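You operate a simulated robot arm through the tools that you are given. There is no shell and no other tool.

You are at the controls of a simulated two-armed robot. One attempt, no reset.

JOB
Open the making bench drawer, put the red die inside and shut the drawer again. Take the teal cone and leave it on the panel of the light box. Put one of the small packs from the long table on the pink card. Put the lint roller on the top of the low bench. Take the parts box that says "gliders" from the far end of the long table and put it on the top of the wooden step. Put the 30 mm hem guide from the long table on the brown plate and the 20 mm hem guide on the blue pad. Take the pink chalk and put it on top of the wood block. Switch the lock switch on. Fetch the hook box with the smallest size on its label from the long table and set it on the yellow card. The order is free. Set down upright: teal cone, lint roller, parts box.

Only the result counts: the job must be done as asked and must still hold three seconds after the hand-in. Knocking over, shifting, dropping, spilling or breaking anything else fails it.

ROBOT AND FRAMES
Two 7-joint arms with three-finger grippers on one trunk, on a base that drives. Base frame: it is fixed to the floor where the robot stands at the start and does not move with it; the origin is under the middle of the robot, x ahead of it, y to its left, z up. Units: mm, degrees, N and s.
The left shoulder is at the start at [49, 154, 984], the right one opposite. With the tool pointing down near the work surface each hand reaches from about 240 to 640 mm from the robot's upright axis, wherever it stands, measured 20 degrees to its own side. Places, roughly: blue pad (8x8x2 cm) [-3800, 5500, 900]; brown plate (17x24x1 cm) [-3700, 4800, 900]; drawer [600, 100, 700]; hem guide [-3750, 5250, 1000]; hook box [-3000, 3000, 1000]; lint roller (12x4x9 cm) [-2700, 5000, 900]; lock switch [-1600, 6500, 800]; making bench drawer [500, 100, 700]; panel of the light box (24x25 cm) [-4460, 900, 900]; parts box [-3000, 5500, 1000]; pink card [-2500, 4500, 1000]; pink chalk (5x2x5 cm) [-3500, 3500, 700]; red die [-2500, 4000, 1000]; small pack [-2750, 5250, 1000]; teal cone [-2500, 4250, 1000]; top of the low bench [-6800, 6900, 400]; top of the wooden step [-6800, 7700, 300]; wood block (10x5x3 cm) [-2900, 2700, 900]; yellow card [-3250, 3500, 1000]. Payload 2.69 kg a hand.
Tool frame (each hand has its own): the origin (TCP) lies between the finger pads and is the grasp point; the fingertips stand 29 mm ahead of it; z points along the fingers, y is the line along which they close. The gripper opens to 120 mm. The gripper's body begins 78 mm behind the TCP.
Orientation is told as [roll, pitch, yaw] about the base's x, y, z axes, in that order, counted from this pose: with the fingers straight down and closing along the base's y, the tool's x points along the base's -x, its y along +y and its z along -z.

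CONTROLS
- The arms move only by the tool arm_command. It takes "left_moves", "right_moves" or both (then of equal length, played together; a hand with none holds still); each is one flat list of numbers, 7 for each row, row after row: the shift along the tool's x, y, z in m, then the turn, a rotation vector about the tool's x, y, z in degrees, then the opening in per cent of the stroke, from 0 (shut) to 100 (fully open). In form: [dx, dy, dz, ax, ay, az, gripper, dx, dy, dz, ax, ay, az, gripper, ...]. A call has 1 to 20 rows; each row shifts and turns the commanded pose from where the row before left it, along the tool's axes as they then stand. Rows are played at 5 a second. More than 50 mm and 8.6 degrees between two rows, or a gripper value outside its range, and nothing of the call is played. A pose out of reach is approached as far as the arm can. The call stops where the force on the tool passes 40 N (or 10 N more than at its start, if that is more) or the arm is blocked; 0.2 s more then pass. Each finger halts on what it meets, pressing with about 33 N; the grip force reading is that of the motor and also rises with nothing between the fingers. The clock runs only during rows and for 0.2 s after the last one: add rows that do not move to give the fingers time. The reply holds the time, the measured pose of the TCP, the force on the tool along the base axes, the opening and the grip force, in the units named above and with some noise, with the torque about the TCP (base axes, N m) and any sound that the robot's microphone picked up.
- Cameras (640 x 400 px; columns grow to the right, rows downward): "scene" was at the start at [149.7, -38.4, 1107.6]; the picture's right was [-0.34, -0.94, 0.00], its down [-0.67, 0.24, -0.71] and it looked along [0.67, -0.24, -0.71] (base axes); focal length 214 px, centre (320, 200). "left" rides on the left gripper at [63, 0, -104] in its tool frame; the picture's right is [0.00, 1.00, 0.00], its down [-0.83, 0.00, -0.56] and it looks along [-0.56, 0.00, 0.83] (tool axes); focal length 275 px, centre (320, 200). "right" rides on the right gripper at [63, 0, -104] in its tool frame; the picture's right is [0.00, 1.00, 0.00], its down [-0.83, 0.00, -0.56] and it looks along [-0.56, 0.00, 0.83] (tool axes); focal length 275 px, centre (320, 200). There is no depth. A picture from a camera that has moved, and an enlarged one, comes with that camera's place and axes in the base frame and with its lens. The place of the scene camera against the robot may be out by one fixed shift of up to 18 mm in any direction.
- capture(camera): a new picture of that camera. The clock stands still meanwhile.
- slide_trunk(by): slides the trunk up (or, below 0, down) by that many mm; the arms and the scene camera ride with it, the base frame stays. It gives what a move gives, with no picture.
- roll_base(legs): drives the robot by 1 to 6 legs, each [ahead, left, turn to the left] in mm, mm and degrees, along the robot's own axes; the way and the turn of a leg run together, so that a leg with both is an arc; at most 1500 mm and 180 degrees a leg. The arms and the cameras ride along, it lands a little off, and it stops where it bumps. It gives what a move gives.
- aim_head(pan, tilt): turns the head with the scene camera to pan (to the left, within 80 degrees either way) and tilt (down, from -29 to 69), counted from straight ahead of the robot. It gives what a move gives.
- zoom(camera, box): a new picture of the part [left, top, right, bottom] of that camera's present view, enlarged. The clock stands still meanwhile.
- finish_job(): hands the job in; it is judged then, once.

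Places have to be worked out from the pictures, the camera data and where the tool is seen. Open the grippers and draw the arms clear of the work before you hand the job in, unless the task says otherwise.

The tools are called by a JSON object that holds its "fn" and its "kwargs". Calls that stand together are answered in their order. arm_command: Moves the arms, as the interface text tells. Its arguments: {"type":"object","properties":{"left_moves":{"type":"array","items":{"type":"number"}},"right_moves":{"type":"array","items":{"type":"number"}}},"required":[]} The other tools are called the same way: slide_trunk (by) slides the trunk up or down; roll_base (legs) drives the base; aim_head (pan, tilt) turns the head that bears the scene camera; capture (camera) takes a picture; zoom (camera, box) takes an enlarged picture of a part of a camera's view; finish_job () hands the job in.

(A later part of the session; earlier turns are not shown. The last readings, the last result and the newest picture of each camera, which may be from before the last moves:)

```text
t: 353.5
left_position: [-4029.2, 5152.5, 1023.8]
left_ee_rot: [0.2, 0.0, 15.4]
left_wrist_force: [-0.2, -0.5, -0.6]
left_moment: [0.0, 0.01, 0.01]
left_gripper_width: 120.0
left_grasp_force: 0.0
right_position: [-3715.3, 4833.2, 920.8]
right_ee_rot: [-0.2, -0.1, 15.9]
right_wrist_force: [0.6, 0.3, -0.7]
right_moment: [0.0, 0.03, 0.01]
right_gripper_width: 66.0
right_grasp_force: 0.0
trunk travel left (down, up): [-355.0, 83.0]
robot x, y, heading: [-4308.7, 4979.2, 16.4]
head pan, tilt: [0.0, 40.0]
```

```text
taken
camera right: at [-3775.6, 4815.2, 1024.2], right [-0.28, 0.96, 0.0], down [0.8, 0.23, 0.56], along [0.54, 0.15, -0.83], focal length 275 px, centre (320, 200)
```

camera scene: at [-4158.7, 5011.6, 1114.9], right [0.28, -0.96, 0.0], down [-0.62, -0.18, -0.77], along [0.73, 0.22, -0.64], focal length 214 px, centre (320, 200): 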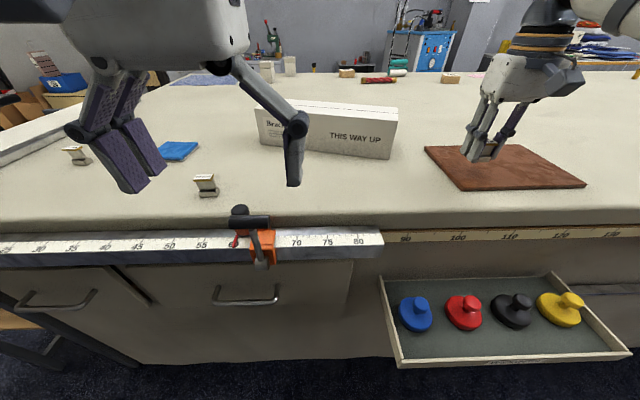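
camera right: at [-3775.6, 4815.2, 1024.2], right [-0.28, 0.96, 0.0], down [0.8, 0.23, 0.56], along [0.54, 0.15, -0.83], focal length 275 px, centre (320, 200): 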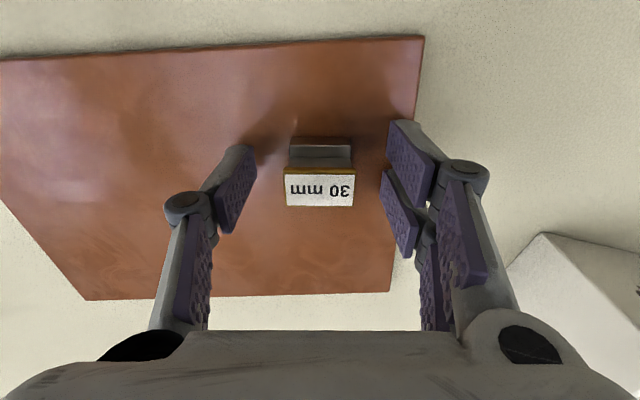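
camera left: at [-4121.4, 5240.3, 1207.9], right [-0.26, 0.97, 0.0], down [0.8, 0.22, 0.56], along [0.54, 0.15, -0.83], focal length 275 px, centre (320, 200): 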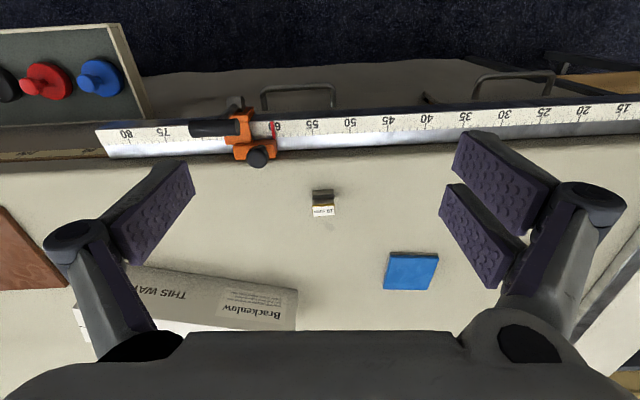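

The guide stands on the plate. I raise the hand and draw it back.

{"fn": "arm_command", "kwargs": {"right_moves": [0, 0, -0.02, 0, 0, 0, 60, 0, 0, -0.02, 0, 0, 0, 70, 0, 0, -0.02, 0, 0, 0, 80, 0.04, 0, -0.02, 0, 0, 0, 100, 0.04, 0.02, -0.02, 0, 0, 0, 100, 0.04, 0.03, -0.01, 0, 0, 0, 100, 0.04, 0.03, -0.01, 0, 0, 0, 100, 0.04, 0.02, 0, 0, 0, 0, 100]}}

{"fn": "capture", "kwargs": {"camera": "scene"}}

```text
refused: row 6 steps farther than a row can; nothing moved
```

```text
taken
camera scene: at [-4158.6, 5011.6, 1114.9], right [0.28, -0.96, 0.0], down [-0.62, -0.18, -0.77], along [0.73, 0.22, -0.64], focal length 214 px, centre (320, 200)
```

scene: 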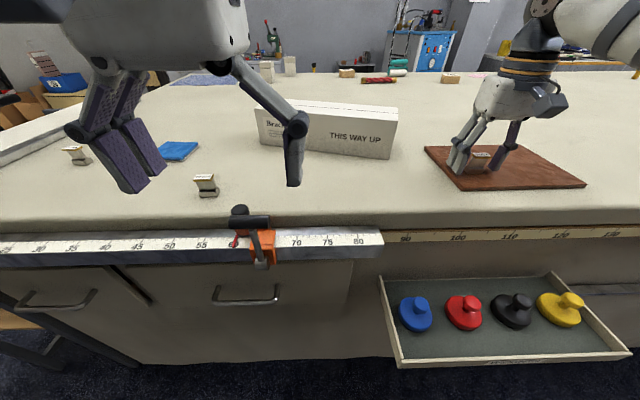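

That call was refused for a too long step; I repeat it with shorter rows.

{"fn": "arm_command", "kwargs": {"right_moves": [0, 0, -0.02, 0, 0, 0, 60, 0, 0, -0.02, 0, 0, 0, 70, 0, 0, -0.02, 0, 0, 0, 80, 0.035, 0, -0.02, 0, 0, 0, 100, 0.035, 0.02, -0.02, 0, 0, 0, 100, 0.035, 0.025, -0.01, 0, 0, 0, 100, 0.035, 0.025, -0.01, 0, 0, 0, 100, 0.035, 0.025, 0, 0, 0, 0, 100, 0.03, 0.02, 0, 0, 0, 0, 100]}}

{"fn": "capture", "kwargs": {"camera": "scene"}}

```text
t: 355.5
left_position: [-4029.5, 5153.1, 1024.0]
left_ee_rot: [0.1, -0.1, 15.3]
left_wrist_force: [0.5, 0.1, 0.2]
left_moment: [-0.02, 0.0, 0.02]
left_gripper_width: 120.2
left_grasp_force: 0.0
right_position: [-3944.8, 4888.8, 1041.1]
right_ee_rot: [-0.2, -0.1, 16.0]
right_wrist_force: [0.0, 0.1, -0.1]
right_moment: [-0.01, -0.01, 0.01]
right_gripper_width: 119.9
right_grasp_force: 0.0
trunk travel left (down, up): [-355.0, 83.0]
robot x, y, heading: [-4308.1, 4980.7, 16.4]
head pan, tilt: [0.0, 40.0]
```

```text
taken
camera scene: at [-4159.0, 5011.7, 1115.0], right [0.28, -0.96, 0.0], down [-0.62, -0.18, -0.77], along [0.74, 0.22, -0.64], focal length 214 px, centre (320, 200)
```

scene: 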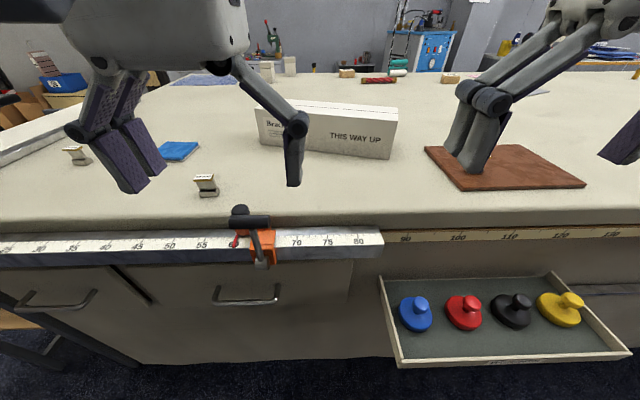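

I slide left 300 mm toward the 20 mm guide and the blue pad and check the plate on the way.

{"fn": "roll_base", "kwargs": {"legs": [[0, 300, 0.5]]}}

{"fn": "capture", "kwargs": {"camera": "scene"}}

{"fn": "capture", "kwargs": {"camera": "left"}}

{"fn": "capture", "kwargs": {"camera": "right"}}

```text
t: 358.4
left_position: [-4116.6, 5445.5, 1024.4]
left_ee_rot: [0.2, 0.0, 15.7]
left_wrist_force: [-0.8, 0.6, -0.3]
left_moment: [-0.01, 0.01, -0.01]
left_gripper_width: 120.2
left_grasp_force: 0.0
right_position: [-4030.0, 5180.5, 1040.9]
right_ee_rot: [-0.2, -0.1, 16.5]
right_wrist_force: [0.3, 0.7, 0.4]
right_moment: [-0.01, 0.01, 0.0]
right_gripper_width: 120.2
right_grasp_force: 0.0
trunk travel left (down, up): [-355.0, 83.0]
robot x, y, heading: [-4399.0, 5269.2, 16.9]
head pan, tilt: [0.0, 40.0]
```

```text
taken
camera scene: at [-4245.5, 5302.8, 1114.9], right [0.29, -0.96, 0.0], down [-0.62, -0.19, -0.77], along [0.73, 0.22, -0.64], focal length 214 px, centre (320, 200)
```

scene: 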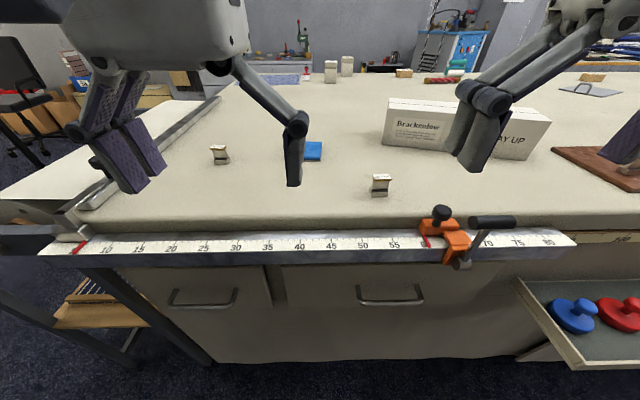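

```text
taken
camera left: at [-4178.2, 5427.9, 1127.8], right [-0.27, 0.96, 0.0], down [0.8, 0.22, 0.56], along [0.53, 0.15, -0.83], focal length 275 px, centre (320, 200)
```

left: 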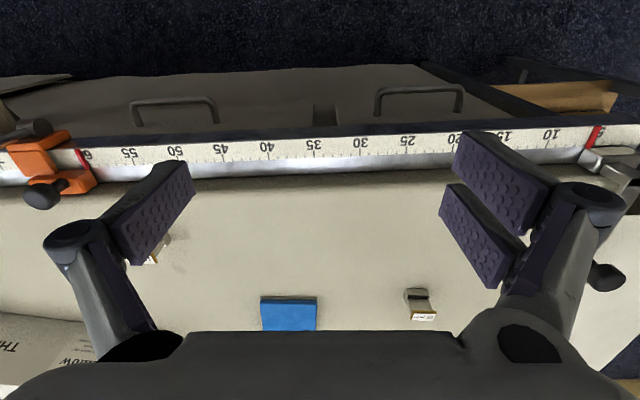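

```text
taken
camera right: at [-4089.5, 5163.1, 1143.5], right [-0.29, 0.96, 0.0], down [0.8, 0.24, 0.56], along [0.53, 0.16, -0.83], focal length 275 px, centre (320, 200)
```

right: 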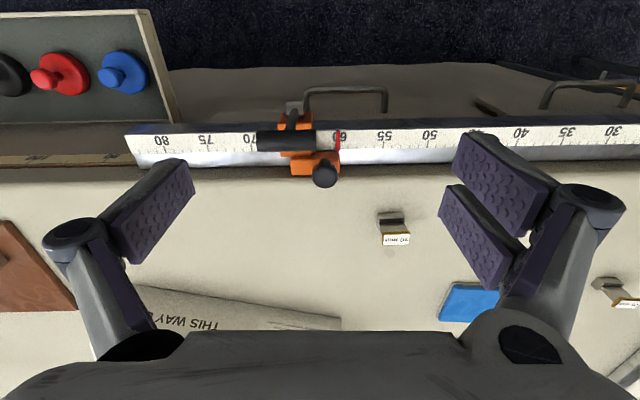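

The 20 mm guide is near u -2075, v 6541 and the blue pad's centre near u -2034, v 6361. I roll 90 mm ahead for reach and look again from the left wrist.

{"fn": "roll_base", "kwargs": {"legs": [[90, 0, 0]]}}

{"fn": "arm_command", "kwargs": {"left_moves": [-0.035, 0.02, 0, 0, 0, 0, 80, -0.035, 0.02, 0, 0, 0, 0, 80, -0.035, 0.02, 0, 0, 0, 0, 60]}}

{"fn": "capture", "kwargs": {"camera": "left"}}

{"fn": "capture", "kwargs": {"camera": "scene"}}

```text
t: 359.5
left_position: [-4031.9, 5469.6, 1023.0]
left_ee_rot: [0.3, 0.0, 15.8]
left_wrist_force: [0.1, 0.5, 0.5]
left_moment: [0.01, 0.05, -0.02]
left_gripper_width: 120.1
left_grasp_force: 0.2
right_position: [-3942.8, 5205.8, 1040.0]
right_ee_rot: [-0.3, 0.0, 16.4]
right_wrist_force: [0.8, -0.3, -0.2]
right_moment: [-0.03, 0.04, -0.01]
right_gripper_width: 119.9
right_grasp_force: 0.1
trunk travel left (down, up): [-355.0, 83.0]
robot x, y, heading: [-4309.2, 5294.8, 16.7]
head pan, tilt: [0.0, 40.0]
```

```text
t: 360.3
left_position: [-3945.7, 5558.3, 1026.5]
left_ee_rot: [0.3, 0.0, 15.6]
left_wrist_force: [-0.1, -0.1, -0.6]
left_moment: [0.0, 0.0, -0.03]
left_gripper_width: 71.8
left_grasp_force: 0.1
right_position: [-3943.8, 5206.5, 1040.0]
right_ee_rot: [-0.2, 0.0, 16.4]
right_wrist_force: [-0.1, 0.1, 0.2]
right_moment: [0.0, 0.0, -0.02]
right_gripper_width: 120.0
right_grasp_force: 0.0
trunk travel left (down, up): [-355.0, 83.0]
robot x, y, heading: [-4309.3, 5292.6, 17.1]
head pan, tilt: [0.0, 40.0]
```

```text
taken
camera left: at [-4006.6, 5540.8, 1130.8], right [-0.26, 0.96, 0.0], down [0.8, 0.22, 0.56], along [0.53, 0.15, -0.83], focal length 275 px, centre (320, 200)
```

left: 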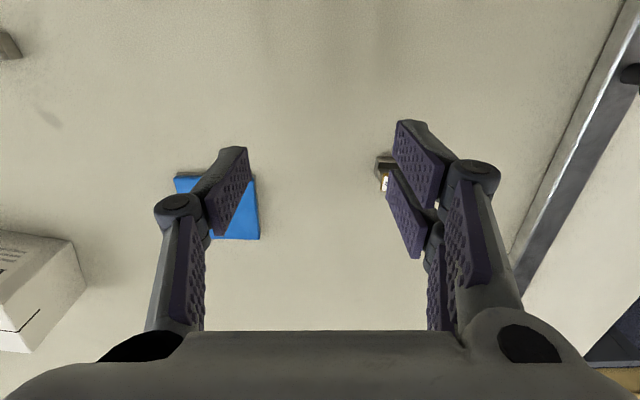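

```text
taken
camera scene: at [-4159.4, 5328.2, 1114.8], right [0.29, -0.96, 0.0], down [-0.62, -0.19, -0.77], along [0.73, 0.22, -0.64], focal length 214 px, centre (320, 200)
```

scene: 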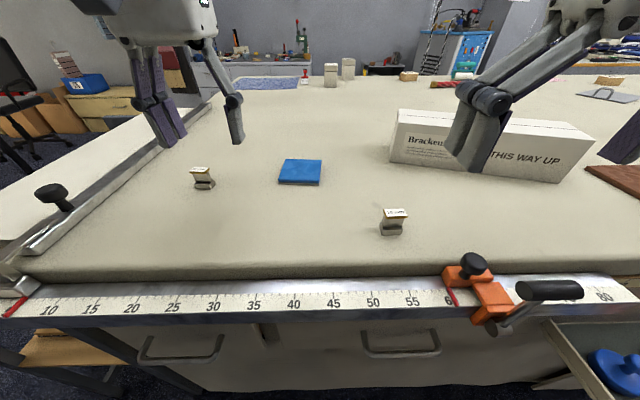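

The guide is partly hidden behind a finger; I shift the left hand by 68 mm ahead and 73 mm left to stand over it.

{"fn": "arm_command", "kwargs": {"left_moves": [-0.034, 0.0363, -0.0, 0, 0, 0, 60, -0.034, 0.0363, 0, 0, 0, 0, 60, 0, 0, 0.03, 0, 0, 0, 60, 0, 0, 0, 0, 0, 0, 60]}}

{"fn": "capture", "kwargs": {"camera": "left"}}

```text
t: 361.3
left_position: [-3898.9, 5643.8, 992.9]
left_ee_rot: [0.3, 0.0, 15.7]
left_wrist_force: [-0.5, 0.4, -0.4]
left_moment: [0.01, 0.01, -0.03]
left_gripper_width: 71.9
left_grasp_force: 0.0
right_position: [-3943.2, 5205.5, 1040.4]
right_ee_rot: [-0.2, 0.1, 16.4]
right_wrist_force: [-0.3, -0.4, -0.2]
right_moment: [-0.02, 0.06, 0.01]
right_gripper_width: 120.0
right_grasp_force: 0.0
trunk travel left (down, up): [-355.0, 83.0]
robot x, y, heading: [-4309.4, 5293.6, 16.6]
head pan, tilt: [0.0, 40.0]
```

```text
taken
camera left: at [-3960.3, 5627.2, 1098.2], right [-0.27, 0.96, 0.0], down [0.8, 0.22, 0.56], along [0.54, 0.15, -0.83], focal length 275 px, centre (320, 200)
```

left: 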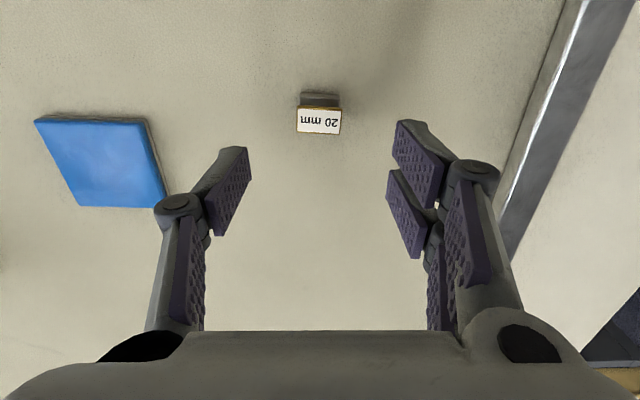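

The 20 mm guide is centred. I lower to z 912 and close on it.

{"fn": "arm_command", "kwargs": {"left_moves": [0.003, -0.0014, 0.025, 0, 0, 0, 60, 0, 0, 0.03, 0, 0, 0, 60, 0, 0, 0.026, 0, 0, 0, 60, 0, 0, 0, 0, 0, 0, 60]}}

{"fn": "capture", "kwargs": {"camera": "left"}}

```text
t: 362.3
left_position: [-3902.1, 5641.7, 914.2]
left_ee_rot: [0.2, 0.0, 15.8]
left_wrist_force: [-0.2, -0.9, 0.0]
left_moment: [-0.03, 0.02, -0.01]
left_gripper_width: 72.4
left_grasp_force: 0.1
right_position: [-3944.8, 5205.4, 1040.6]
right_ee_rot: [-0.2, 0.0, 16.4]
right_wrist_force: [0.7, -0.5, -0.4]
right_moment: [-0.03, 0.0, 0.02]
right_gripper_width: 119.9
right_grasp_force: 0.0
trunk travel left (down, up): [-355.0, 83.0]
robot x, y, heading: [-4310.0, 5293.8, 16.7]
head pan, tilt: [0.0, 40.0]
```

```text
taken
camera left: at [-3963.1, 5624.3, 1018.2], right [-0.27, 0.96, 0.0], down [0.8, 0.22, 0.56], along [0.54, 0.15, -0.83], focal length 275 px, centre (320, 200)
```

left: 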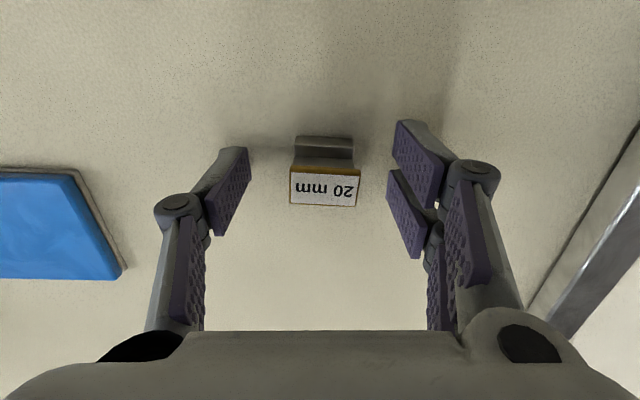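

Centred. I close, lift it and check.

{"fn": "arm_command", "kwargs": {"left_moves": [0, 0.001, 0, 0, 0, 0, 40, 0, 0, 0, 0, 0, 0, 20, 0, 0, 0, 0, 0, 0, 15, 0, 0, 0, 0, 0, 0, 15]}}

{"fn": "arm_command", "kwargs": {"left_moves": [0, 0, -0.02, 0, 0, 0, 15, 0, 0, -0.03, 0, 0, 0, 15, 0, 0, 0, 0, 0, 0, 15]}}

{"fn": "capture", "kwargs": {"camera": "left"}}

```text
t: 363.3
left_position: [-3903.0, 5643.6, 913.2]
left_ee_rot: [0.4, 0.0, 15.7]
left_wrist_force: [0.2, -0.4, 1.3]
left_moment: [0.02, 0.01, 0.05]
left_gripper_width: 29.6
left_grasp_force: 33.7
right_position: [-3943.2, 5206.0, 1040.6]
right_ee_rot: [-0.1, -0.1, 16.4]
right_wrist_force: [-0.3, -0.3, 0.1]
right_moment: [0.0, 0.0, -0.03]
right_gripper_width: 120.0
right_grasp_force: 0.0
trunk travel left (down, up): [-355.0, 83.0]
robot x, y, heading: [-4309.9, 5292.6, 16.9]
head pan, tilt: [0.0, 40.0]
```

```text
t: 364.1
left_position: [-3903.0, 5642.6, 963.6]
left_ee_rot: [0.2, 0.0, 15.8]
left_wrist_force: [0.2, -0.1, -0.7]
left_moment: [0.03, -0.01, 0.0]
left_gripper_width: 29.5
left_grasp_force: 33.1
right_position: [-3943.7, 5206.5, 1039.9]
right_ee_rot: [-0.3, 0.0, 16.4]
right_wrist_force: [0.2, 0.1, 0.0]
right_moment: [0.0, -0.04, 0.0]
right_gripper_width: 119.9
right_grasp_force: 0.0
trunk travel left (down, up): [-355.0, 83.0]
robot x, y, heading: [-4312.7, 5296.9, 16.6]
head pan, tilt: [0.0, 40.0]
```

```text
taken
camera left: at [-3964.4, 5626.0, 1068.6], right [-0.27, 0.96, 0.0], down [0.8, 0.22, 0.56], along [0.54, 0.15, -0.83], focal length 275 px, centre (320, 200)
```

left: 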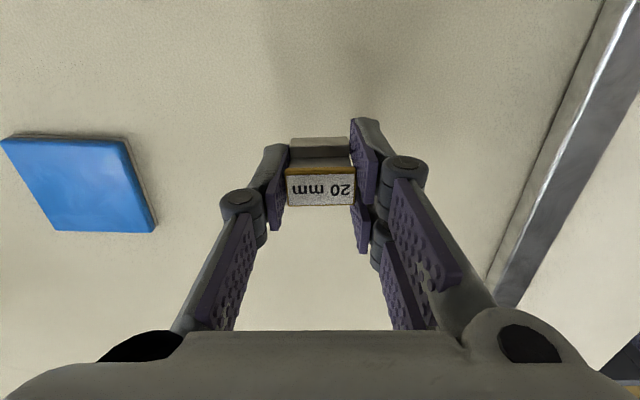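

The guide is held (foot 36 mm below the TCP). The pad's centre lies 46 mm ahead and 173 mm right of the TCP; I move over it.

{"fn": "arm_command", "kwargs": {"left_moves": [-0.0114, -0.0432, 0, 0, 0, 0, 15, -0.0114, -0.0432, 0, 0, 0, 0, 15, -0.0114, -0.0432, 0, 0, 0, 0, 15, -0.0114, -0.0432, 0, 0, 0, 0, 15, 0, 0, 0, 0, 0, 0, 15]}}

{"fn": "capture", "kwargs": {"camera": "left"}}

{"fn": "zoom", "kwargs": {"camera": "scene", "box": [180, 80, 420, 230]}}

```text
t: 365.3
left_position: [-3810.4, 5489.6, 962.5]
left_ee_rot: [0.4, 0.0, 15.6]
left_wrist_force: [0.2, -0.6, -1.2]
left_moment: [0.03, -0.01, 0.0]
left_gripper_width: 29.4
left_grasp_force: 33.3
right_position: [-3943.4, 5205.5, 1039.8]
right_ee_rot: [-0.2, -0.1, 16.5]
right_wrist_force: [-0.2, -0.7, -0.4]
right_moment: [0.01, -0.01, 0.05]
right_gripper_width: 119.9
right_grasp_force: 0.1
trunk travel left (down, up): [-355.0, 83.0]
robot x, y, heading: [-4310.3, 5294.1, 16.7]
head pan, tilt: [0.0, 40.0]
```

```text
taken
camera left: at [-3871.3, 5473.1, 1066.7], right [-0.27, 0.96, 0.0], down [0.8, 0.22, 0.56], along [0.53, 0.15, -0.83], focal length 275 px, centre (320, 200)
```

left: 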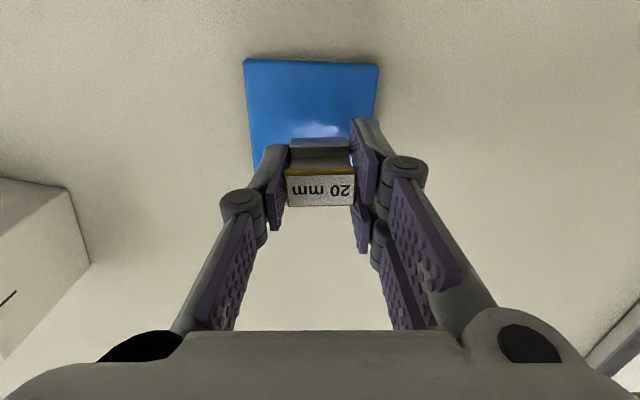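

```text
2.67 times, centred on (300, 155) of scene
camera zoom: at [-4160.2, 5328.3, 1115.0], right [0.29, -0.96, 0.0], down [-0.62, -0.19, -0.77], along [0.73, 0.22, -0.64], focal length 572 px, centre (373, 320)
```

zoom: 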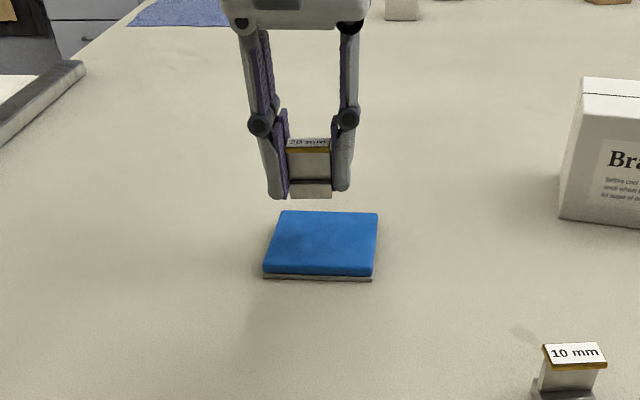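

The guide is over the pad; a 7 mm shift to the right centres it. I lower 20 mm and then step to contact.

{"fn": "arm_command", "kwargs": {"left_moves": [0, -0.007, 0.01, 0, 0, 0, 15, 0, 0, 0.012, 0, 0, 0, 15, 0, 0, 0, 0, 0, 0, 15]}}

{"fn": "arm_command", "kwargs": {"left_moves": [0, 0, 0.003, 0, 0, 0, 15, 0, 0, 0.003, 0, 0, 0, 15, 0, 0, 0, 0, 0, 0, 15]}}

{"fn": "arm_command", "kwargs": {"left_moves": [0, 0, 0.002, 0, 0, 0, 15, 0, 0, 0, 0, 0, 0, 15]}}

```text
t: 366.1
left_position: [-3808.5, 5483.0, 940.4]
left_ee_rot: [0.3, 0.0, 15.7]
left_wrist_force: [0.5, 0.2, 0.0]
left_moment: [-0.03, -0.02, 0.02]
left_gripper_width: 29.5
left_grasp_force: 33.4
right_position: [-3944.7, 5206.7, 1039.4]
right_ee_rot: [-0.2, 0.0, 16.5]
right_wrist_force: [-0.1, -0.2, 1.1]
right_moment: [-0.06, -0.02, -0.05]
right_gripper_width: 120.3
right_grasp_force: 0.0
trunk travel left (down, up): [-355.0, 83.0]
robot x, y, heading: [-4308.2, 5293.5, 16.7]
head pan, tilt: [0.0, 40.0]
```

```text
t: 366.9
left_position: [-3810.9, 5483.6, 934.8]
left_ee_rot: [0.3, -0.1, 15.7]
left_wrist_force: [0.2, -0.2, -0.8]
left_moment: [-0.01, -0.02, 0.01]
left_gripper_width: 29.6
left_grasp_force: 33.4
right_position: [-3943.9, 5205.8, 1039.6]
right_ee_rot: [-0.1, -0.1, 16.3]
right_wrist_force: [0.1, 0.3, 0.3]
right_moment: [0.03, 0.0, 0.02]
right_gripper_width: 120.1
right_grasp_force: 0.0
trunk travel left (down, up): [-355.0, 83.0]
robot x, y, heading: [-4314.5, 5294.3, 16.6]
head pan, tilt: [0.0, 40.0]
```

```text
t: 367.5
left_position: [-3809.7, 5483.0, 932.5]
left_ee_rot: [0.3, 0.0, 15.7]
left_wrist_force: [-0.5, 0.1, -1.5]
left_moment: [-0.01, 0.01, 0.03]
left_gripper_width: 29.5
left_grasp_force: 33.3
right_position: [-3942.8, 5205.7, 1039.9]
right_ee_rot: [-0.1, -0.1, 16.4]
right_wrist_force: [0.3, 0.6, -0.3]
right_moment: [0.0, 0.0, -0.03]
right_gripper_width: 119.9
right_grasp_force: 0.1
trunk travel left (down, up): [-355.0, 83.0]
robot x, y, heading: [-4308.3, 5285.5, 16.5]
head pan, tilt: [0.0, 40.0]
```

Still free at z 932.5; I keep stepping down 2 mm at a time.

{"fn": "arm_command", "kwargs": {"left_moves": [0, 0, 0.002, 0, 0, 0, 15, 0, 0, 0, 0, 0, 0, 15]}}

{"fn": "arm_command", "kwargs": {"left_moves": [0, 0, 0.002, 0, 0, 0, 15, 0, 0, 0, 0, 0, 0, 15]}}

{"fn": "arm_command", "kwargs": {"left_moves": [0, 0, 0.002, 0, 0, 0, 15, 0, 0, 0, 0, 0, 0, 15]}}

{"fn": "zoom", "kwargs": {"camera": "scene", "box": [220, 100, 380, 200]}}

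```text
t: 368.1
left_position: [-3811.3, 5483.8, 930.1]
left_ee_rot: [0.3, 0.1, 15.7]
left_wrist_force: [0.7, -0.1, -1.4]
left_moment: [-0.02, -0.01, -0.03]
left_gripper_width: 29.5
left_grasp_force: 33.0
right_position: [-3943.4, 5206.6, 1039.9]
right_ee_rot: [-0.2, -0.1, 16.4]
right_wrist_force: [0.3, 0.5, -0.3]
right_moment: [0.0, -0.01, 0.03]
right_gripper_width: 119.8
right_grasp_force: 0.0
trunk travel left (down, up): [-355.0, 83.0]
robot x, y, heading: [-4311.3, 5293.2, 16.6]
head pan, tilt: [0.0, 40.0]
```

```text
t: 368.7
left_position: [-3810.9, 5482.9, 928.2]
left_ee_rot: [0.4, 0.0, 15.7]
left_wrist_force: [0.4, 0.6, -1.7]
left_moment: [-0.03, 0.0, 0.01]
left_gripper_width: 29.2
left_grasp_force: 33.6
right_position: [-3944.9, 5205.7, 1039.2]
right_ee_rot: [-0.2, 0.0, 16.3]
right_wrist_force: [-0.6, 0.4, 0.4]
right_moment: [-0.03, -0.02, 0.03]
right_gripper_width: 119.9
right_grasp_force: 0.1
trunk travel left (down, up): [-355.0, 83.0]
robot x, y, heading: [-4311.4, 5292.3, 16.5]
head pan, tilt: [0.0, 40.0]
```

```text
t: 369.3
left_position: [-3810.4, 5483.7, 926.2]
left_ee_rot: [0.2, 0.0, 15.7]
left_wrist_force: [1.0, 0.5, 1.5]
left_moment: [0.05, -0.07, -0.01]
left_gripper_width: 29.3
left_grasp_force: 33.4
right_position: [-3944.3, 5204.9, 1041.1]
right_ee_rot: [-0.2, 0.0, 16.4]
right_wrist_force: [0.2, 0.4, 0.2]
right_moment: [-0.02, -0.02, 0.02]
right_gripper_width: 120.2
right_grasp_force: 0.1
trunk travel left (down, up): [-355.0, 83.0]
robot x, y, heading: [-4313.5, 5295.8, 16.6]
head pan, tilt: [0.0, 40.0]
```

```text
4.00 times, centred on (300, 150) of scene
camera zoom: at [-4159.8, 5328.1, 1114.9], right [0.29, -0.96, 0.0], down [-0.62, -0.19, -0.77], along [0.73, 0.22, -0.64], focal length 858 px, centre (400, 400)
```

zoom: 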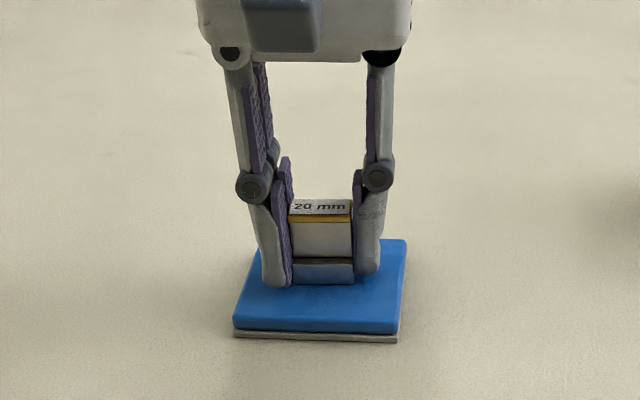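

The guide is just touching the pad. One more millimetre, then I open and lift away.

{"fn": "arm_command", "kwargs": {"left_moves": [0, 0, 0.0012, 0, 0, 0, 15, 0, 0, 0, 0, 0, 0, 15]}}

{"fn": "arm_command", "kwargs": {"left_moves": [0, 0, 0, 0, 0, 0, 25, 0, 0, 0, 0, 0, 0, 40, 0, 0, 0, 0, 0, 0, 55, 0, 0, -0.02, 0, 0, 0, 60, 0, 0, -0.025, 0, 0, 0, 70, 0, 0, -0.025, 0, 0, 0, 80]}}

{"fn": "capture", "kwargs": {"camera": "left"}}

{"fn": "capture", "kwargs": {"camera": "scene"}}

```text
t: 369.9
left_position: [-3810.3, 5483.3, 926.0]
left_ee_rot: [0.1, 0.0, 15.7]
left_wrist_force: [0.3, 0.4, 11.1]
left_moment: [0.14, -0.03, 0.01]
left_gripper_width: 29.8
left_grasp_force: 33.3
right_position: [-3945.3, 5205.5, 1040.1]
right_ee_rot: [-0.2, -0.1, 16.4]
right_wrist_force: [-0.6, 0.4, -1.0]
right_moment: [0.03, 0.01, -0.02]
right_gripper_width: 120.0
right_grasp_force: 0.1
trunk travel left (down, up): [-355.0, 83.0]
robot x, y, heading: [-4308.7, 5292.3, 16.4]
head pan, tilt: [0.0, 40.0]
```

```text
t: 371.3
left_position: [-3817.4, 5481.8, 994.7]
left_ee_rot: [0.4, 0.0, 15.8]
left_wrist_force: [-0.7, 0.0, -0.4]
left_moment: [0.02, -0.01, -0.02]
left_gripper_width: 96.3
left_grasp_force: 0.1
left hand out of reach, approached as far as the arm can: row 6
right_position: [-3944.8, 5206.4, 1039.7]
right_ee_rot: [-0.1, -0.1, 16.4]
right_wrist_force: [0.3, -0.2, -0.8]
right_moment: [0.0, -0.01, -0.01]
right_gripper_width: 119.7
right_grasp_force: 0.0
trunk travel left (down, up): [-355.0, 83.0]
robot x, y, heading: [-4306.6, 5296.0, 16.7]
head pan, tilt: [0.0, 40.0]
```

```text
taken
camera left: at [-3878.0, 5464.6, 1098.6], right [-0.27, 0.96, 0.0], down [0.8, 0.22, 0.56], along [0.54, 0.15, -0.83], focal length 275 px, centre (320, 200)
```

left: 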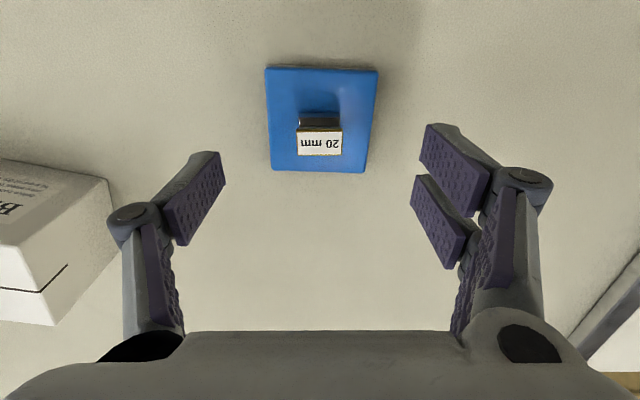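

```text
taken
camera scene: at [-4160.4, 5327.9, 1115.1], right [0.29, -0.96, 0.0], down [-0.62, -0.18, -0.77], along [0.73, 0.22, -0.64], focal length 214 px, centre (320, 200)
```

scene: 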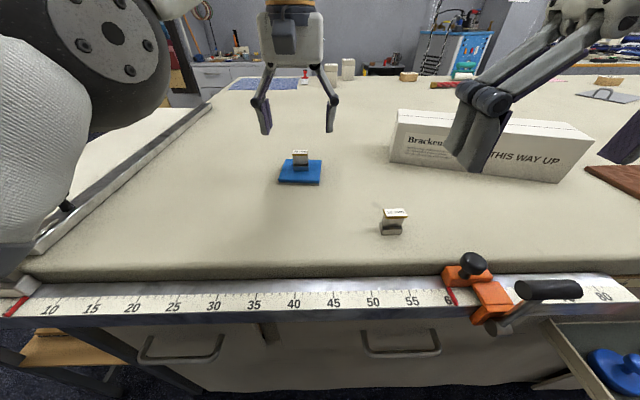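

The 20 mm guide stands on the blue pad. I retract the left hand and turn the head to check the 30 mm guide on the plate.

{"fn": "arm_command", "kwargs": {"left_moves": [0.04, 0, 0, 0, 0, 0, 100, 0.04, 0.01, -0.02, 0, 0, 0, 100, 0.04, 0.01, -0.02, 0, 0, 0, 100, 0.04, 0.02, -0.02, 0, 0, 0, 100, 0.03, 0.02, -0.02, 0, 0, 0, 100]}}

{"fn": "aim_head", "kwargs": {"pan": -50, "tilt": 30}}

{"fn": "capture", "kwargs": {"camera": "scene"}}

{"fn": "aim_head", "kwargs": {"pan": 0, "tilt": 20}}

{"fn": "zoom", "kwargs": {"camera": "scene", "box": [200, 80, 520, 280]}}

```text
t: 372.5
left_position: [-4019.0, 5486.2, 1073.9]
left_ee_rot: [0.3, -0.2, 15.8]
left_wrist_force: [-0.4, 0.4, -0.1]
left_moment: [0.0, -0.01, 0.01]
left_gripper_width: 120.0
left_grasp_force: 0.0
right_position: [-3945.2, 5207.2, 1040.1]
right_ee_rot: [-0.2, -0.1, 16.4]
right_wrist_force: [0.9, 0.6, 0.0]
right_moment: [-0.02, -0.04, 0.01]
right_gripper_width: 120.0
right_grasp_force: 0.0
trunk travel left (down, up): [-355.0, 83.0]
robot x, y, heading: [-4310.0, 5291.3, 16.5]
head pan, tilt: [0.0, 40.0]
```

```text
t: 373.6
left_position: [-4017.4, 5487.3, 1073.3]
left_ee_rot: [0.3, 0.0, 15.7]
left_wrist_force: [-0.4, 0.0, -0.2]
left_moment: [-0.02, 0.0, 0.01]
left_gripper_width: 119.8
left_grasp_force: 0.0
right_position: [-3944.2, 5205.3, 1040.4]
right_ee_rot: [-0.3, 0.0, 16.4]
right_wrist_force: [1.0, 0.4, 0.2]
right_moment: [0.0, 0.0, -0.01]
right_gripper_width: 119.8
right_grasp_force: 0.0
trunk travel left (down, up): [-355.0, 83.0]
robot x, y, heading: [-4311.9, 5294.6, 16.8]
head pan, tilt: [-50.0, 30.0]
```

```text
taken
camera scene: at [-4165.6, 5254.1, 1130.3], right [-0.55, -0.84, 0.0], down [-0.42, 0.27, -0.87], along [0.72, -0.47, -0.5], focal length 214 px, centre (320, 200)
```

scene: 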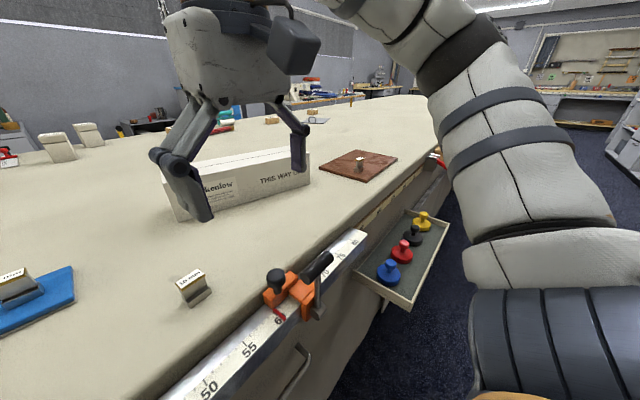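

```text
t: 374.8
left_position: [-4018.2, 5486.7, 1073.3]
left_ee_rot: [0.3, 0.0, 15.7]
left_wrist_force: [-1.1, -0.1, -0.4]
left_moment: [0.05, 0.0, 0.0]
left_gripper_width: 120.0
left_grasp_force: 0.0
right_position: [-3943.3, 5207.2, 1039.7]
right_ee_rot: [-0.2, -0.1, 16.4]
right_wrist_force: [1.0, -0.3, 0.2]
right_moment: [0.01, 0.01, 0.0]
right_gripper_width: 120.0
right_grasp_force: 0.2
trunk travel left (down, up): [-355.0, 83.0]
robot x, y, heading: [-4314.7, 5294.2, 16.6]
head pan, tilt: [0.0, 20.0]
```

```text
2.00 times, centred on (360, 180) of scene
camera zoom: at [-4152.0, 5330.3, 1146.3], right [0.29, -0.96, 0.0], down [-0.33, -0.1, -0.94], along [0.9, 0.27, -0.34], focal length 429 px, centre (240, 240)
```

zoom: 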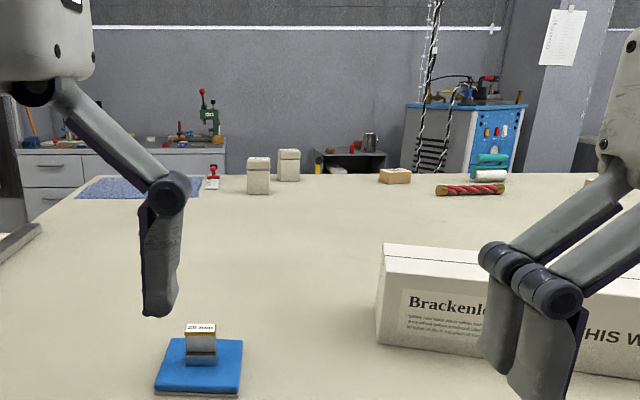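

Both hem guides stand where they should. Next I go around the north end of the table to its east side; I back off and look north first.

{"fn": "roll_base", "kwargs": {"legs": [[-400, 0, 0], [0, 0, 90]]}}

{"fn": "aim_head", "kwargs": {"pan": 0, "tilt": 15}}

{"fn": "capture", "kwargs": {"camera": "scene"}}

{"fn": "aim_head", "kwargs": {"pan": -45, "tilt": 15}}

{"fn": "capture", "kwargs": {"camera": "scene"}}

{"fn": "aim_head", "kwargs": {"pan": 45, "tilt": 15}}

{"fn": "capture", "kwargs": {"camera": "scene"}}

```text
t: 381.1
left_position: [-4882.5, 5473.7, 1073.7]
left_ee_rot: [0.3, 0.0, 104.5]
left_wrist_force: [0.6, 0.1, -0.3]
left_moment: [0.02, -0.01, -0.03]
left_gripper_width: 119.9
left_grasp_force: 0.0
right_position: [-4600.5, 5541.6, 1039.4]
right_ee_rot: [-0.3, 0.1, 105.4]
right_wrist_force: [0.4, -0.1, -0.9]
right_moment: [-0.02, 0.0, 0.0]
right_gripper_width: 119.9
right_grasp_force: 0.0
trunk travel left (down, up): [-355.0, 83.0]
robot x, y, heading: [-4695.9, 5174.6, 105.5]
head pan, tilt: [0.0, 20.0]
```

```text
t: 381.8
left_position: [-4883.3, 5473.1, 1073.0]
left_ee_rot: [0.3, 0.0, 104.6]
left_wrist_force: [0.1, 0.1, -0.8]
left_moment: [0.0, 0.03, 0.01]
left_gripper_width: 120.0
left_grasp_force: 0.1
right_position: [-4599.2, 5542.4, 1041.4]
right_ee_rot: [-0.2, 0.0, 105.3]
right_wrist_force: [-0.4, -0.1, -0.6]
right_moment: [-0.03, -0.01, -0.01]
right_gripper_width: 120.1
right_grasp_force: 0.0
trunk travel left (down, up): [-355.0, 83.0]
robot x, y, heading: [-4696.4, 5178.6, 105.7]
head pan, tilt: [0.0, 15.0]
```

```text
taken
camera scene: at [-4741.6, 5328.0, 1154.4], right [0.96, 0.27, 0.0], down [0.07, -0.25, -0.97], along [-0.26, 0.93, -0.26], focal length 214 px, centre (320, 200)
```

scene: 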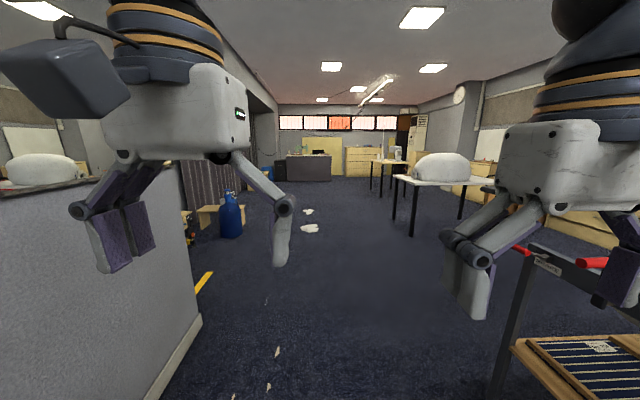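

```text
t: 382.9
left_position: [-4882.9, 5474.7, 1073.8]
left_ee_rot: [0.4, 0.1, 104.6]
left_wrist_force: [-0.2, 0.4, 0.5]
left_moment: [-0.01, -0.02, 0.01]
left_gripper_width: 119.9
left_grasp_force: 0.1
right_position: [-4600.1, 5542.8, 1040.6]
right_ee_rot: [-0.2, 0.0, 105.5]
right_wrist_force: [-0.6, -0.2, 0.2]
right_moment: [0.04, -0.04, 0.02]
right_gripper_width: 119.9
right_grasp_force: 0.2
trunk travel left (down, up): [-355.0, 83.0]
robot x, y, heading: [-4690.1, 5180.0, 105.7]
head pan, tilt: [-45.0, 15.0]
```

```text
taken
camera scene: at [-4670.7, 5319.4, 1154.5], right [0.87, -0.49, 0.0], down [-0.13, -0.23, -0.97], along [0.47, 0.84, -0.26], focal length 214 px, centre (320, 200)
```

scene: 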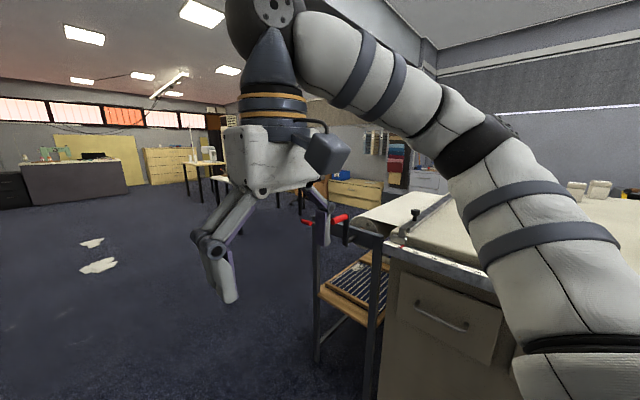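

```text
t: 384.5
left_position: [-4882.1, 5473.9, 1072.7]
left_ee_rot: [0.3, 0.1, 104.6]
left_wrist_force: [1.0, -0.3, 0.2]
left_moment: [-0.01, -0.02, 0.01]
left_gripper_width: 120.0
left_grasp_force: 0.1
right_position: [-4599.5, 5541.8, 1041.1]
right_ee_rot: [-0.3, 0.0, 105.2]
right_wrist_force: [0.4, 0.5, 0.1]
right_moment: [0.0, -0.01, 0.03]
right_gripper_width: 120.0
right_grasp_force: 0.0
trunk travel left (down, up): [-355.0, 83.0]
robot x, y, heading: [-4695.3, 5180.8, 105.6]
head pan, tilt: [45.0, 15.0]
```

```text
taken
camera scene: at [-4797.8, 5283.8, 1154.5], right [0.49, 0.87, 0.0], down [0.23, -0.13, -0.97], along [-0.84, 0.47, -0.26], focal length 214 px, centre (320, 200)
```

scene: 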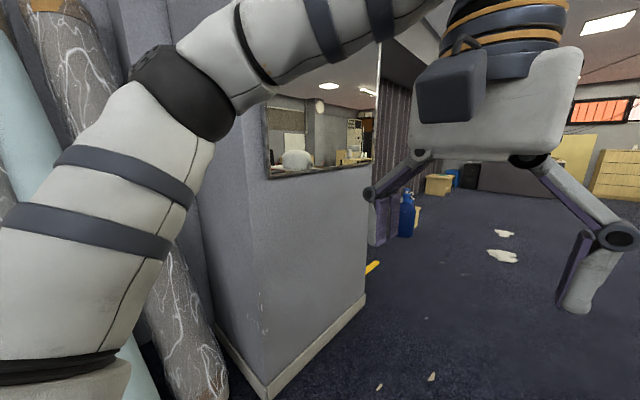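

North of the table is open floor beyond the cart at its corner. I drive 1350 mm north, then turn east and look.

{"fn": "roll_base", "kwargs": {"legs": [[1350, 0, 1.3], [0, 0, -90]]}}

{"fn": "aim_head", "kwargs": {"pan": 0, "tilt": 15}}

{"fn": "capture", "kwargs": {"camera": "scene"}}

{"fn": "aim_head", "kwargs": {"pan": -45, "tilt": 20}}

{"fn": "capture", "kwargs": {"camera": "scene"}}

```text
t: 395.2
left_position: [-4764.6, 6650.7, 1073.2]
left_ee_rot: [0.3, -0.1, 13.3]
left_wrist_force: [-0.7, 0.0, 0.3]
left_moment: [-0.07, -0.02, 0.0]
left_gripper_width: 120.0
left_grasp_force: 0.1
right_position: [-4701.3, 6367.0, 1041.2]
right_ee_rot: [-0.2, 0.1, 14.0]
right_wrist_force: [-0.1, -0.6, 0.2]
right_moment: [0.0, -0.02, -0.01]
right_gripper_width: 120.0
right_grasp_force: 0.1
trunk travel left (down, up): [-355.0, 83.0]
robot x, y, heading: [-5067.6, 6472.7, 14.5]
head pan, tilt: [45.0, 15.0]
```

```text
t: 396.3
left_position: [-4763.3, 6650.6, 1072.9]
left_ee_rot: [0.3, 0.0, 13.3]
left_wrist_force: [-0.5, -0.8, -0.2]
left_moment: [-0.01, 0.01, 0.01]
left_gripper_width: 119.8
left_grasp_force: 0.0
right_position: [-4702.4, 6366.2, 1040.3]
right_ee_rot: [-0.3, 0.1, 14.0]
right_wrist_force: [-0.5, 0.3, -0.7]
right_moment: [-0.03, -0.02, -0.01]
right_gripper_width: 120.0
right_grasp_force: 0.1
trunk travel left (down, up): [-355.0, 83.0]
robot x, y, heading: [-5064.0, 6467.1, 14.3]
head pan, tilt: [0.0, 15.0]
```

```text
taken
camera scene: at [-4903.5, 6500.2, 1154.5], right [0.25, -0.97, 0.0], down [-0.25, -0.06, -0.97], along [0.94, 0.24, -0.26], focal length 214 px, centre (320, 200)
```

scene: 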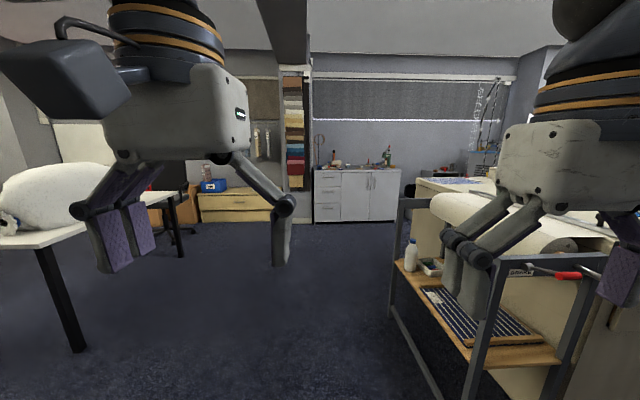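

```text
t: 397.4
left_position: [-4763.5, 6651.3, 1072.4]
left_ee_rot: [0.2, 0.0, 13.3]
left_wrist_force: [-0.8, -0.3, -0.7]
left_moment: [0.01, 0.01, 0.01]
left_gripper_width: 119.6
left_grasp_force: 0.1
right_position: [-4701.4, 6367.1, 1040.2]
right_ee_rot: [-0.1, 0.0, 14.1]
right_wrist_force: [0.6, -0.2, 0.6]
right_moment: [0.01, -0.02, -0.01]
right_gripper_width: 119.9
right_grasp_force: 0.1
trunk travel left (down, up): [-355.0, 83.0]
robot x, y, heading: [-5065.9, 6470.1, 14.2]
head pan, tilt: [-45.0, 20.0]
```

```text
taken
camera scene: at [-4913.8, 6429.5, 1146.3], right [-0.51, -0.86, 0.0], down [-0.29, 0.17, -0.94], along [0.81, -0.48, -0.34], focal length 214 px, centre (320, 200)
```

scene: 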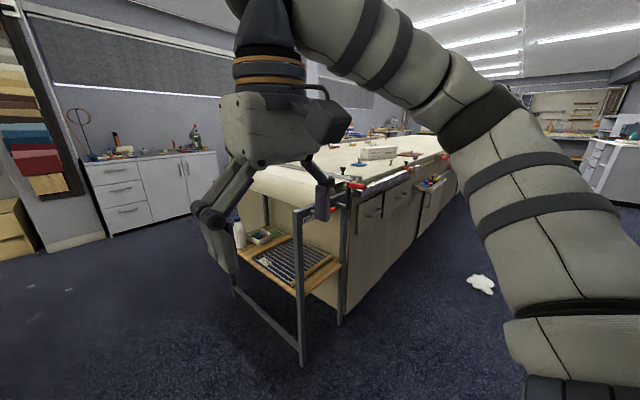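

The passage is free: cart to the south, a white table further north, white cabinets at the east wall. I drive 2.4 m east.

{"fn": "roll_base", "kwargs": {"legs": [[1400, 0, 2.8], [1000, 0, 0]]}}

{"fn": "aim_head", "kwargs": {"pan": -30, "tilt": 20}}

{"fn": "capture", "kwargs": {"camera": "scene"}}

{"fn": "aim_head", "kwargs": {"pan": -75, "tilt": 20}}

{"fn": "capture", "kwargs": {"camera": "scene"}}

```text
t: 409.1
left_position: [-2473.7, 7308.6, 1071.9]
left_ee_rot: [0.2, 0.0, 14.5]
left_wrist_force: [0.0, -0.2, 0.2]
left_moment: [-0.02, 0.02, 0.0]
left_gripper_width: 119.9
left_grasp_force: 0.1
right_position: [-2405.3, 7026.2, 1039.7]
right_ee_rot: [-0.2, 0.0, 15.3]
right_wrist_force: [-0.2, -0.2, -0.2]
right_moment: [-0.01, -0.01, -0.01]
right_gripper_width: 120.0
right_grasp_force: 0.2
trunk travel left (down, up): [-355.0, 83.0]
robot x, y, heading: [-2768.5, 7118.9, 15.5]
head pan, tilt: [-45.0, 20.0]
```

```text
t: 409.9
left_position: [-2474.9, 7308.2, 1074.1]
left_ee_rot: [0.3, 0.1, 14.5]
left_wrist_force: [0.2, 0.4, -0.3]
left_moment: [-0.01, 0.03, -0.02]
left_gripper_width: 120.0
left_grasp_force: 0.1
right_position: [-2407.1, 7026.4, 1040.1]
right_ee_rot: [-0.3, -0.1, 15.2]
right_wrist_force: [0.2, -0.4, 0.4]
right_moment: [-0.04, -0.02, 0.01]
right_gripper_width: 120.1
right_grasp_force: 0.0
trunk travel left (down, up): [-355.0, 83.0]
robot x, y, heading: [-2770.2, 7119.6, 15.6]
head pan, tilt: [-30.0, 20.0]
```

```text
taken
camera scene: at [-2611.0, 7106.5, 1146.3], right [-0.25, -0.97, 0.0], down [-0.33, 0.09, -0.94], along [0.91, -0.24, -0.34], focal length 214 px, centre (320, 200)
```

scene: 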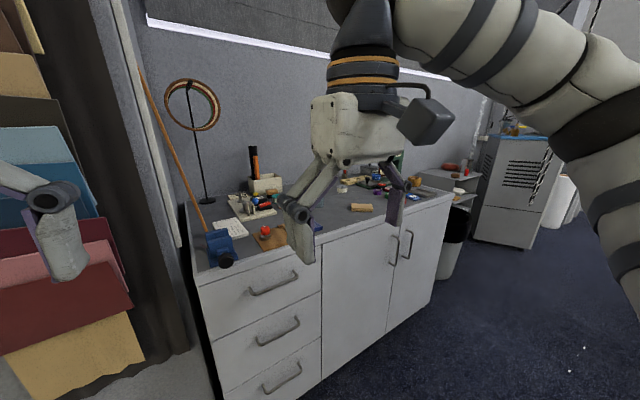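

```text
t: 411.0
left_position: [-2473.3, 7308.6, 1072.9]
left_ee_rot: [0.3, 0.0, 14.5]
left_wrist_force: [0.7, 0.2, -0.2]
left_moment: [0.01, -0.01, 0.03]
left_gripper_width: 120.1
left_grasp_force: 0.0
right_position: [-2406.2, 7025.5, 1039.0]
right_ee_rot: [-0.2, 0.0, 15.2]
right_wrist_force: [-0.2, -0.9, -0.9]
right_moment: [-0.01, -0.01, 0.0]
right_gripper_width: 120.1
right_grasp_force: 0.1
trunk travel left (down, up): [-355.0, 83.0]
robot x, y, heading: [-2769.4, 7122.9, 15.4]
head pan, tilt: [-75.0, 20.0]
```

```text
taken
camera scene: at [-2653.8, 7049.7, 1146.3], right [-0.86, -0.51, 0.0], down [-0.17, 0.29, -0.94], along [0.48, -0.81, -0.34], focal length 214 px, centre (320, 200)
```

scene: 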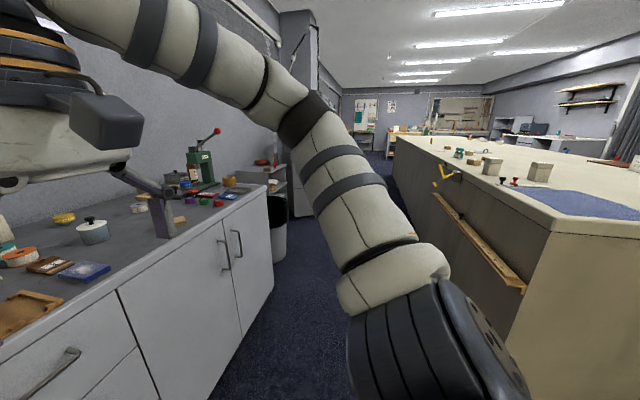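

The east cabinet and the aisle are in view. I turn to face south and look for the lock switch near [-1600, 6500, 800].

{"fn": "roll_base", "kwargs": {"legs": [[0, 0, -88.5]]}}

{"fn": "aim_head", "kwargs": {"pan": 35, "tilt": 20}}

{"fn": "capture", "kwargs": {"camera": "scene"}}

{"fn": "aim_head", "kwargs": {"pan": 0, "tilt": 15}}

{"fn": "capture", "kwargs": {"camera": "scene"}}

```text
t: 415.2
left_position: [-2583.9, 6823.1, 1072.6]
left_ee_rot: [0.3, 0.0, -75.7]
left_wrist_force: [-0.8, -0.6, -0.5]
left_moment: [0.02, 0.01, 0.03]
left_gripper_width: 120.4
left_grasp_force: 0.1
right_position: [-2868.1, 6755.4, 1039.0]
right_ee_rot: [-0.2, -0.1, -75.0]
right_wrist_force: [0.0, 0.8, 0.2]
right_moment: [0.02, 0.0, 0.0]
right_gripper_width: 119.8
right_grasp_force: 0.0
trunk travel left (down, up): [-355.0, 83.0]
robot x, y, heading: [-2770.3, 7120.9, -74.9]
head pan, tilt: [-75.0, 20.0]
```

```text
t: 417.1
left_position: [-2585.1, 6822.8, 1073.3]
left_ee_rot: [0.4, 0.0, -75.5]
left_wrist_force: [0.2, 0.3, 1.2]
left_moment: [-0.02, 0.04, -0.02]
left_gripper_width: 120.0
left_grasp_force: 0.1
right_position: [-2867.9, 6756.7, 1039.8]
right_ee_rot: [-0.2, -0.1, -75.1]
right_wrist_force: [0.8, 0.1, -0.3]
right_moment: [-0.04, -0.05, -0.04]
right_gripper_width: 120.0
right_grasp_force: 0.0
trunk travel left (down, up): [-355.0, 83.0]
robot x, y, heading: [-2767.0, 7124.7, -74.3]
head pan, tilt: [35.0, 20.0]
```

```text
taken
camera scene: at [-2681.8, 6978.1, 1146.3], right [-0.64, -0.77, 0.0], down [-0.26, 0.22, -0.94], along [0.72, -0.6, -0.34], focal length 214 px, centre (320, 200)
```

scene: 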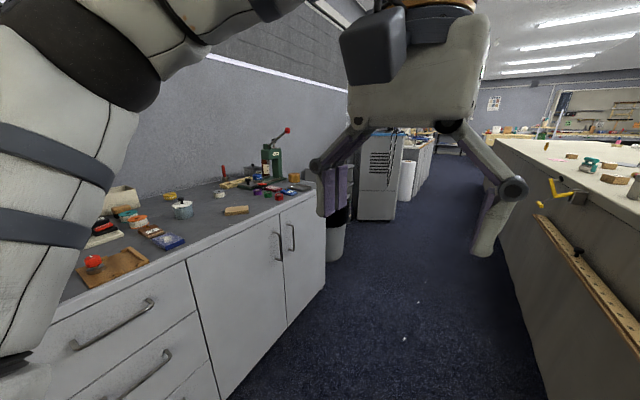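

```text
t: 418.1
left_position: [-2585.5, 6823.3, 1072.2]
left_ee_rot: [0.2, 0.0, -75.7]
left_wrist_force: [0.5, -0.1, 0.5]
left_moment: [0.01, -0.01, 0.02]
left_gripper_width: 119.7
left_grasp_force: 0.0
right_position: [-2868.1, 6755.8, 1039.9]
right_ee_rot: [-0.2, 0.0, -75.0]
right_wrist_force: [-0.5, -0.8, 0.5]
right_moment: [0.0, 0.03, 0.01]
right_gripper_width: 119.7
right_grasp_force: 0.1
trunk travel left (down, up): [-355.0, 83.0]
robot x, y, heading: [-2771.0, 7118.9, -74.7]
head pan, tilt: [0.0, 15.0]
```

```text
taken
camera scene: at [-2728.7, 6947.6, 1154.5], right [-0.96, -0.27, 0.0], down [-0.07, 0.25, -0.97], along [0.26, -0.93, -0.26], focal length 214 px, centre (320, 200)
```

scene: 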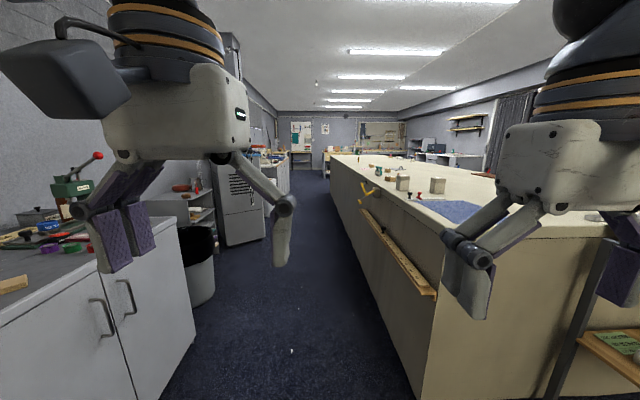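

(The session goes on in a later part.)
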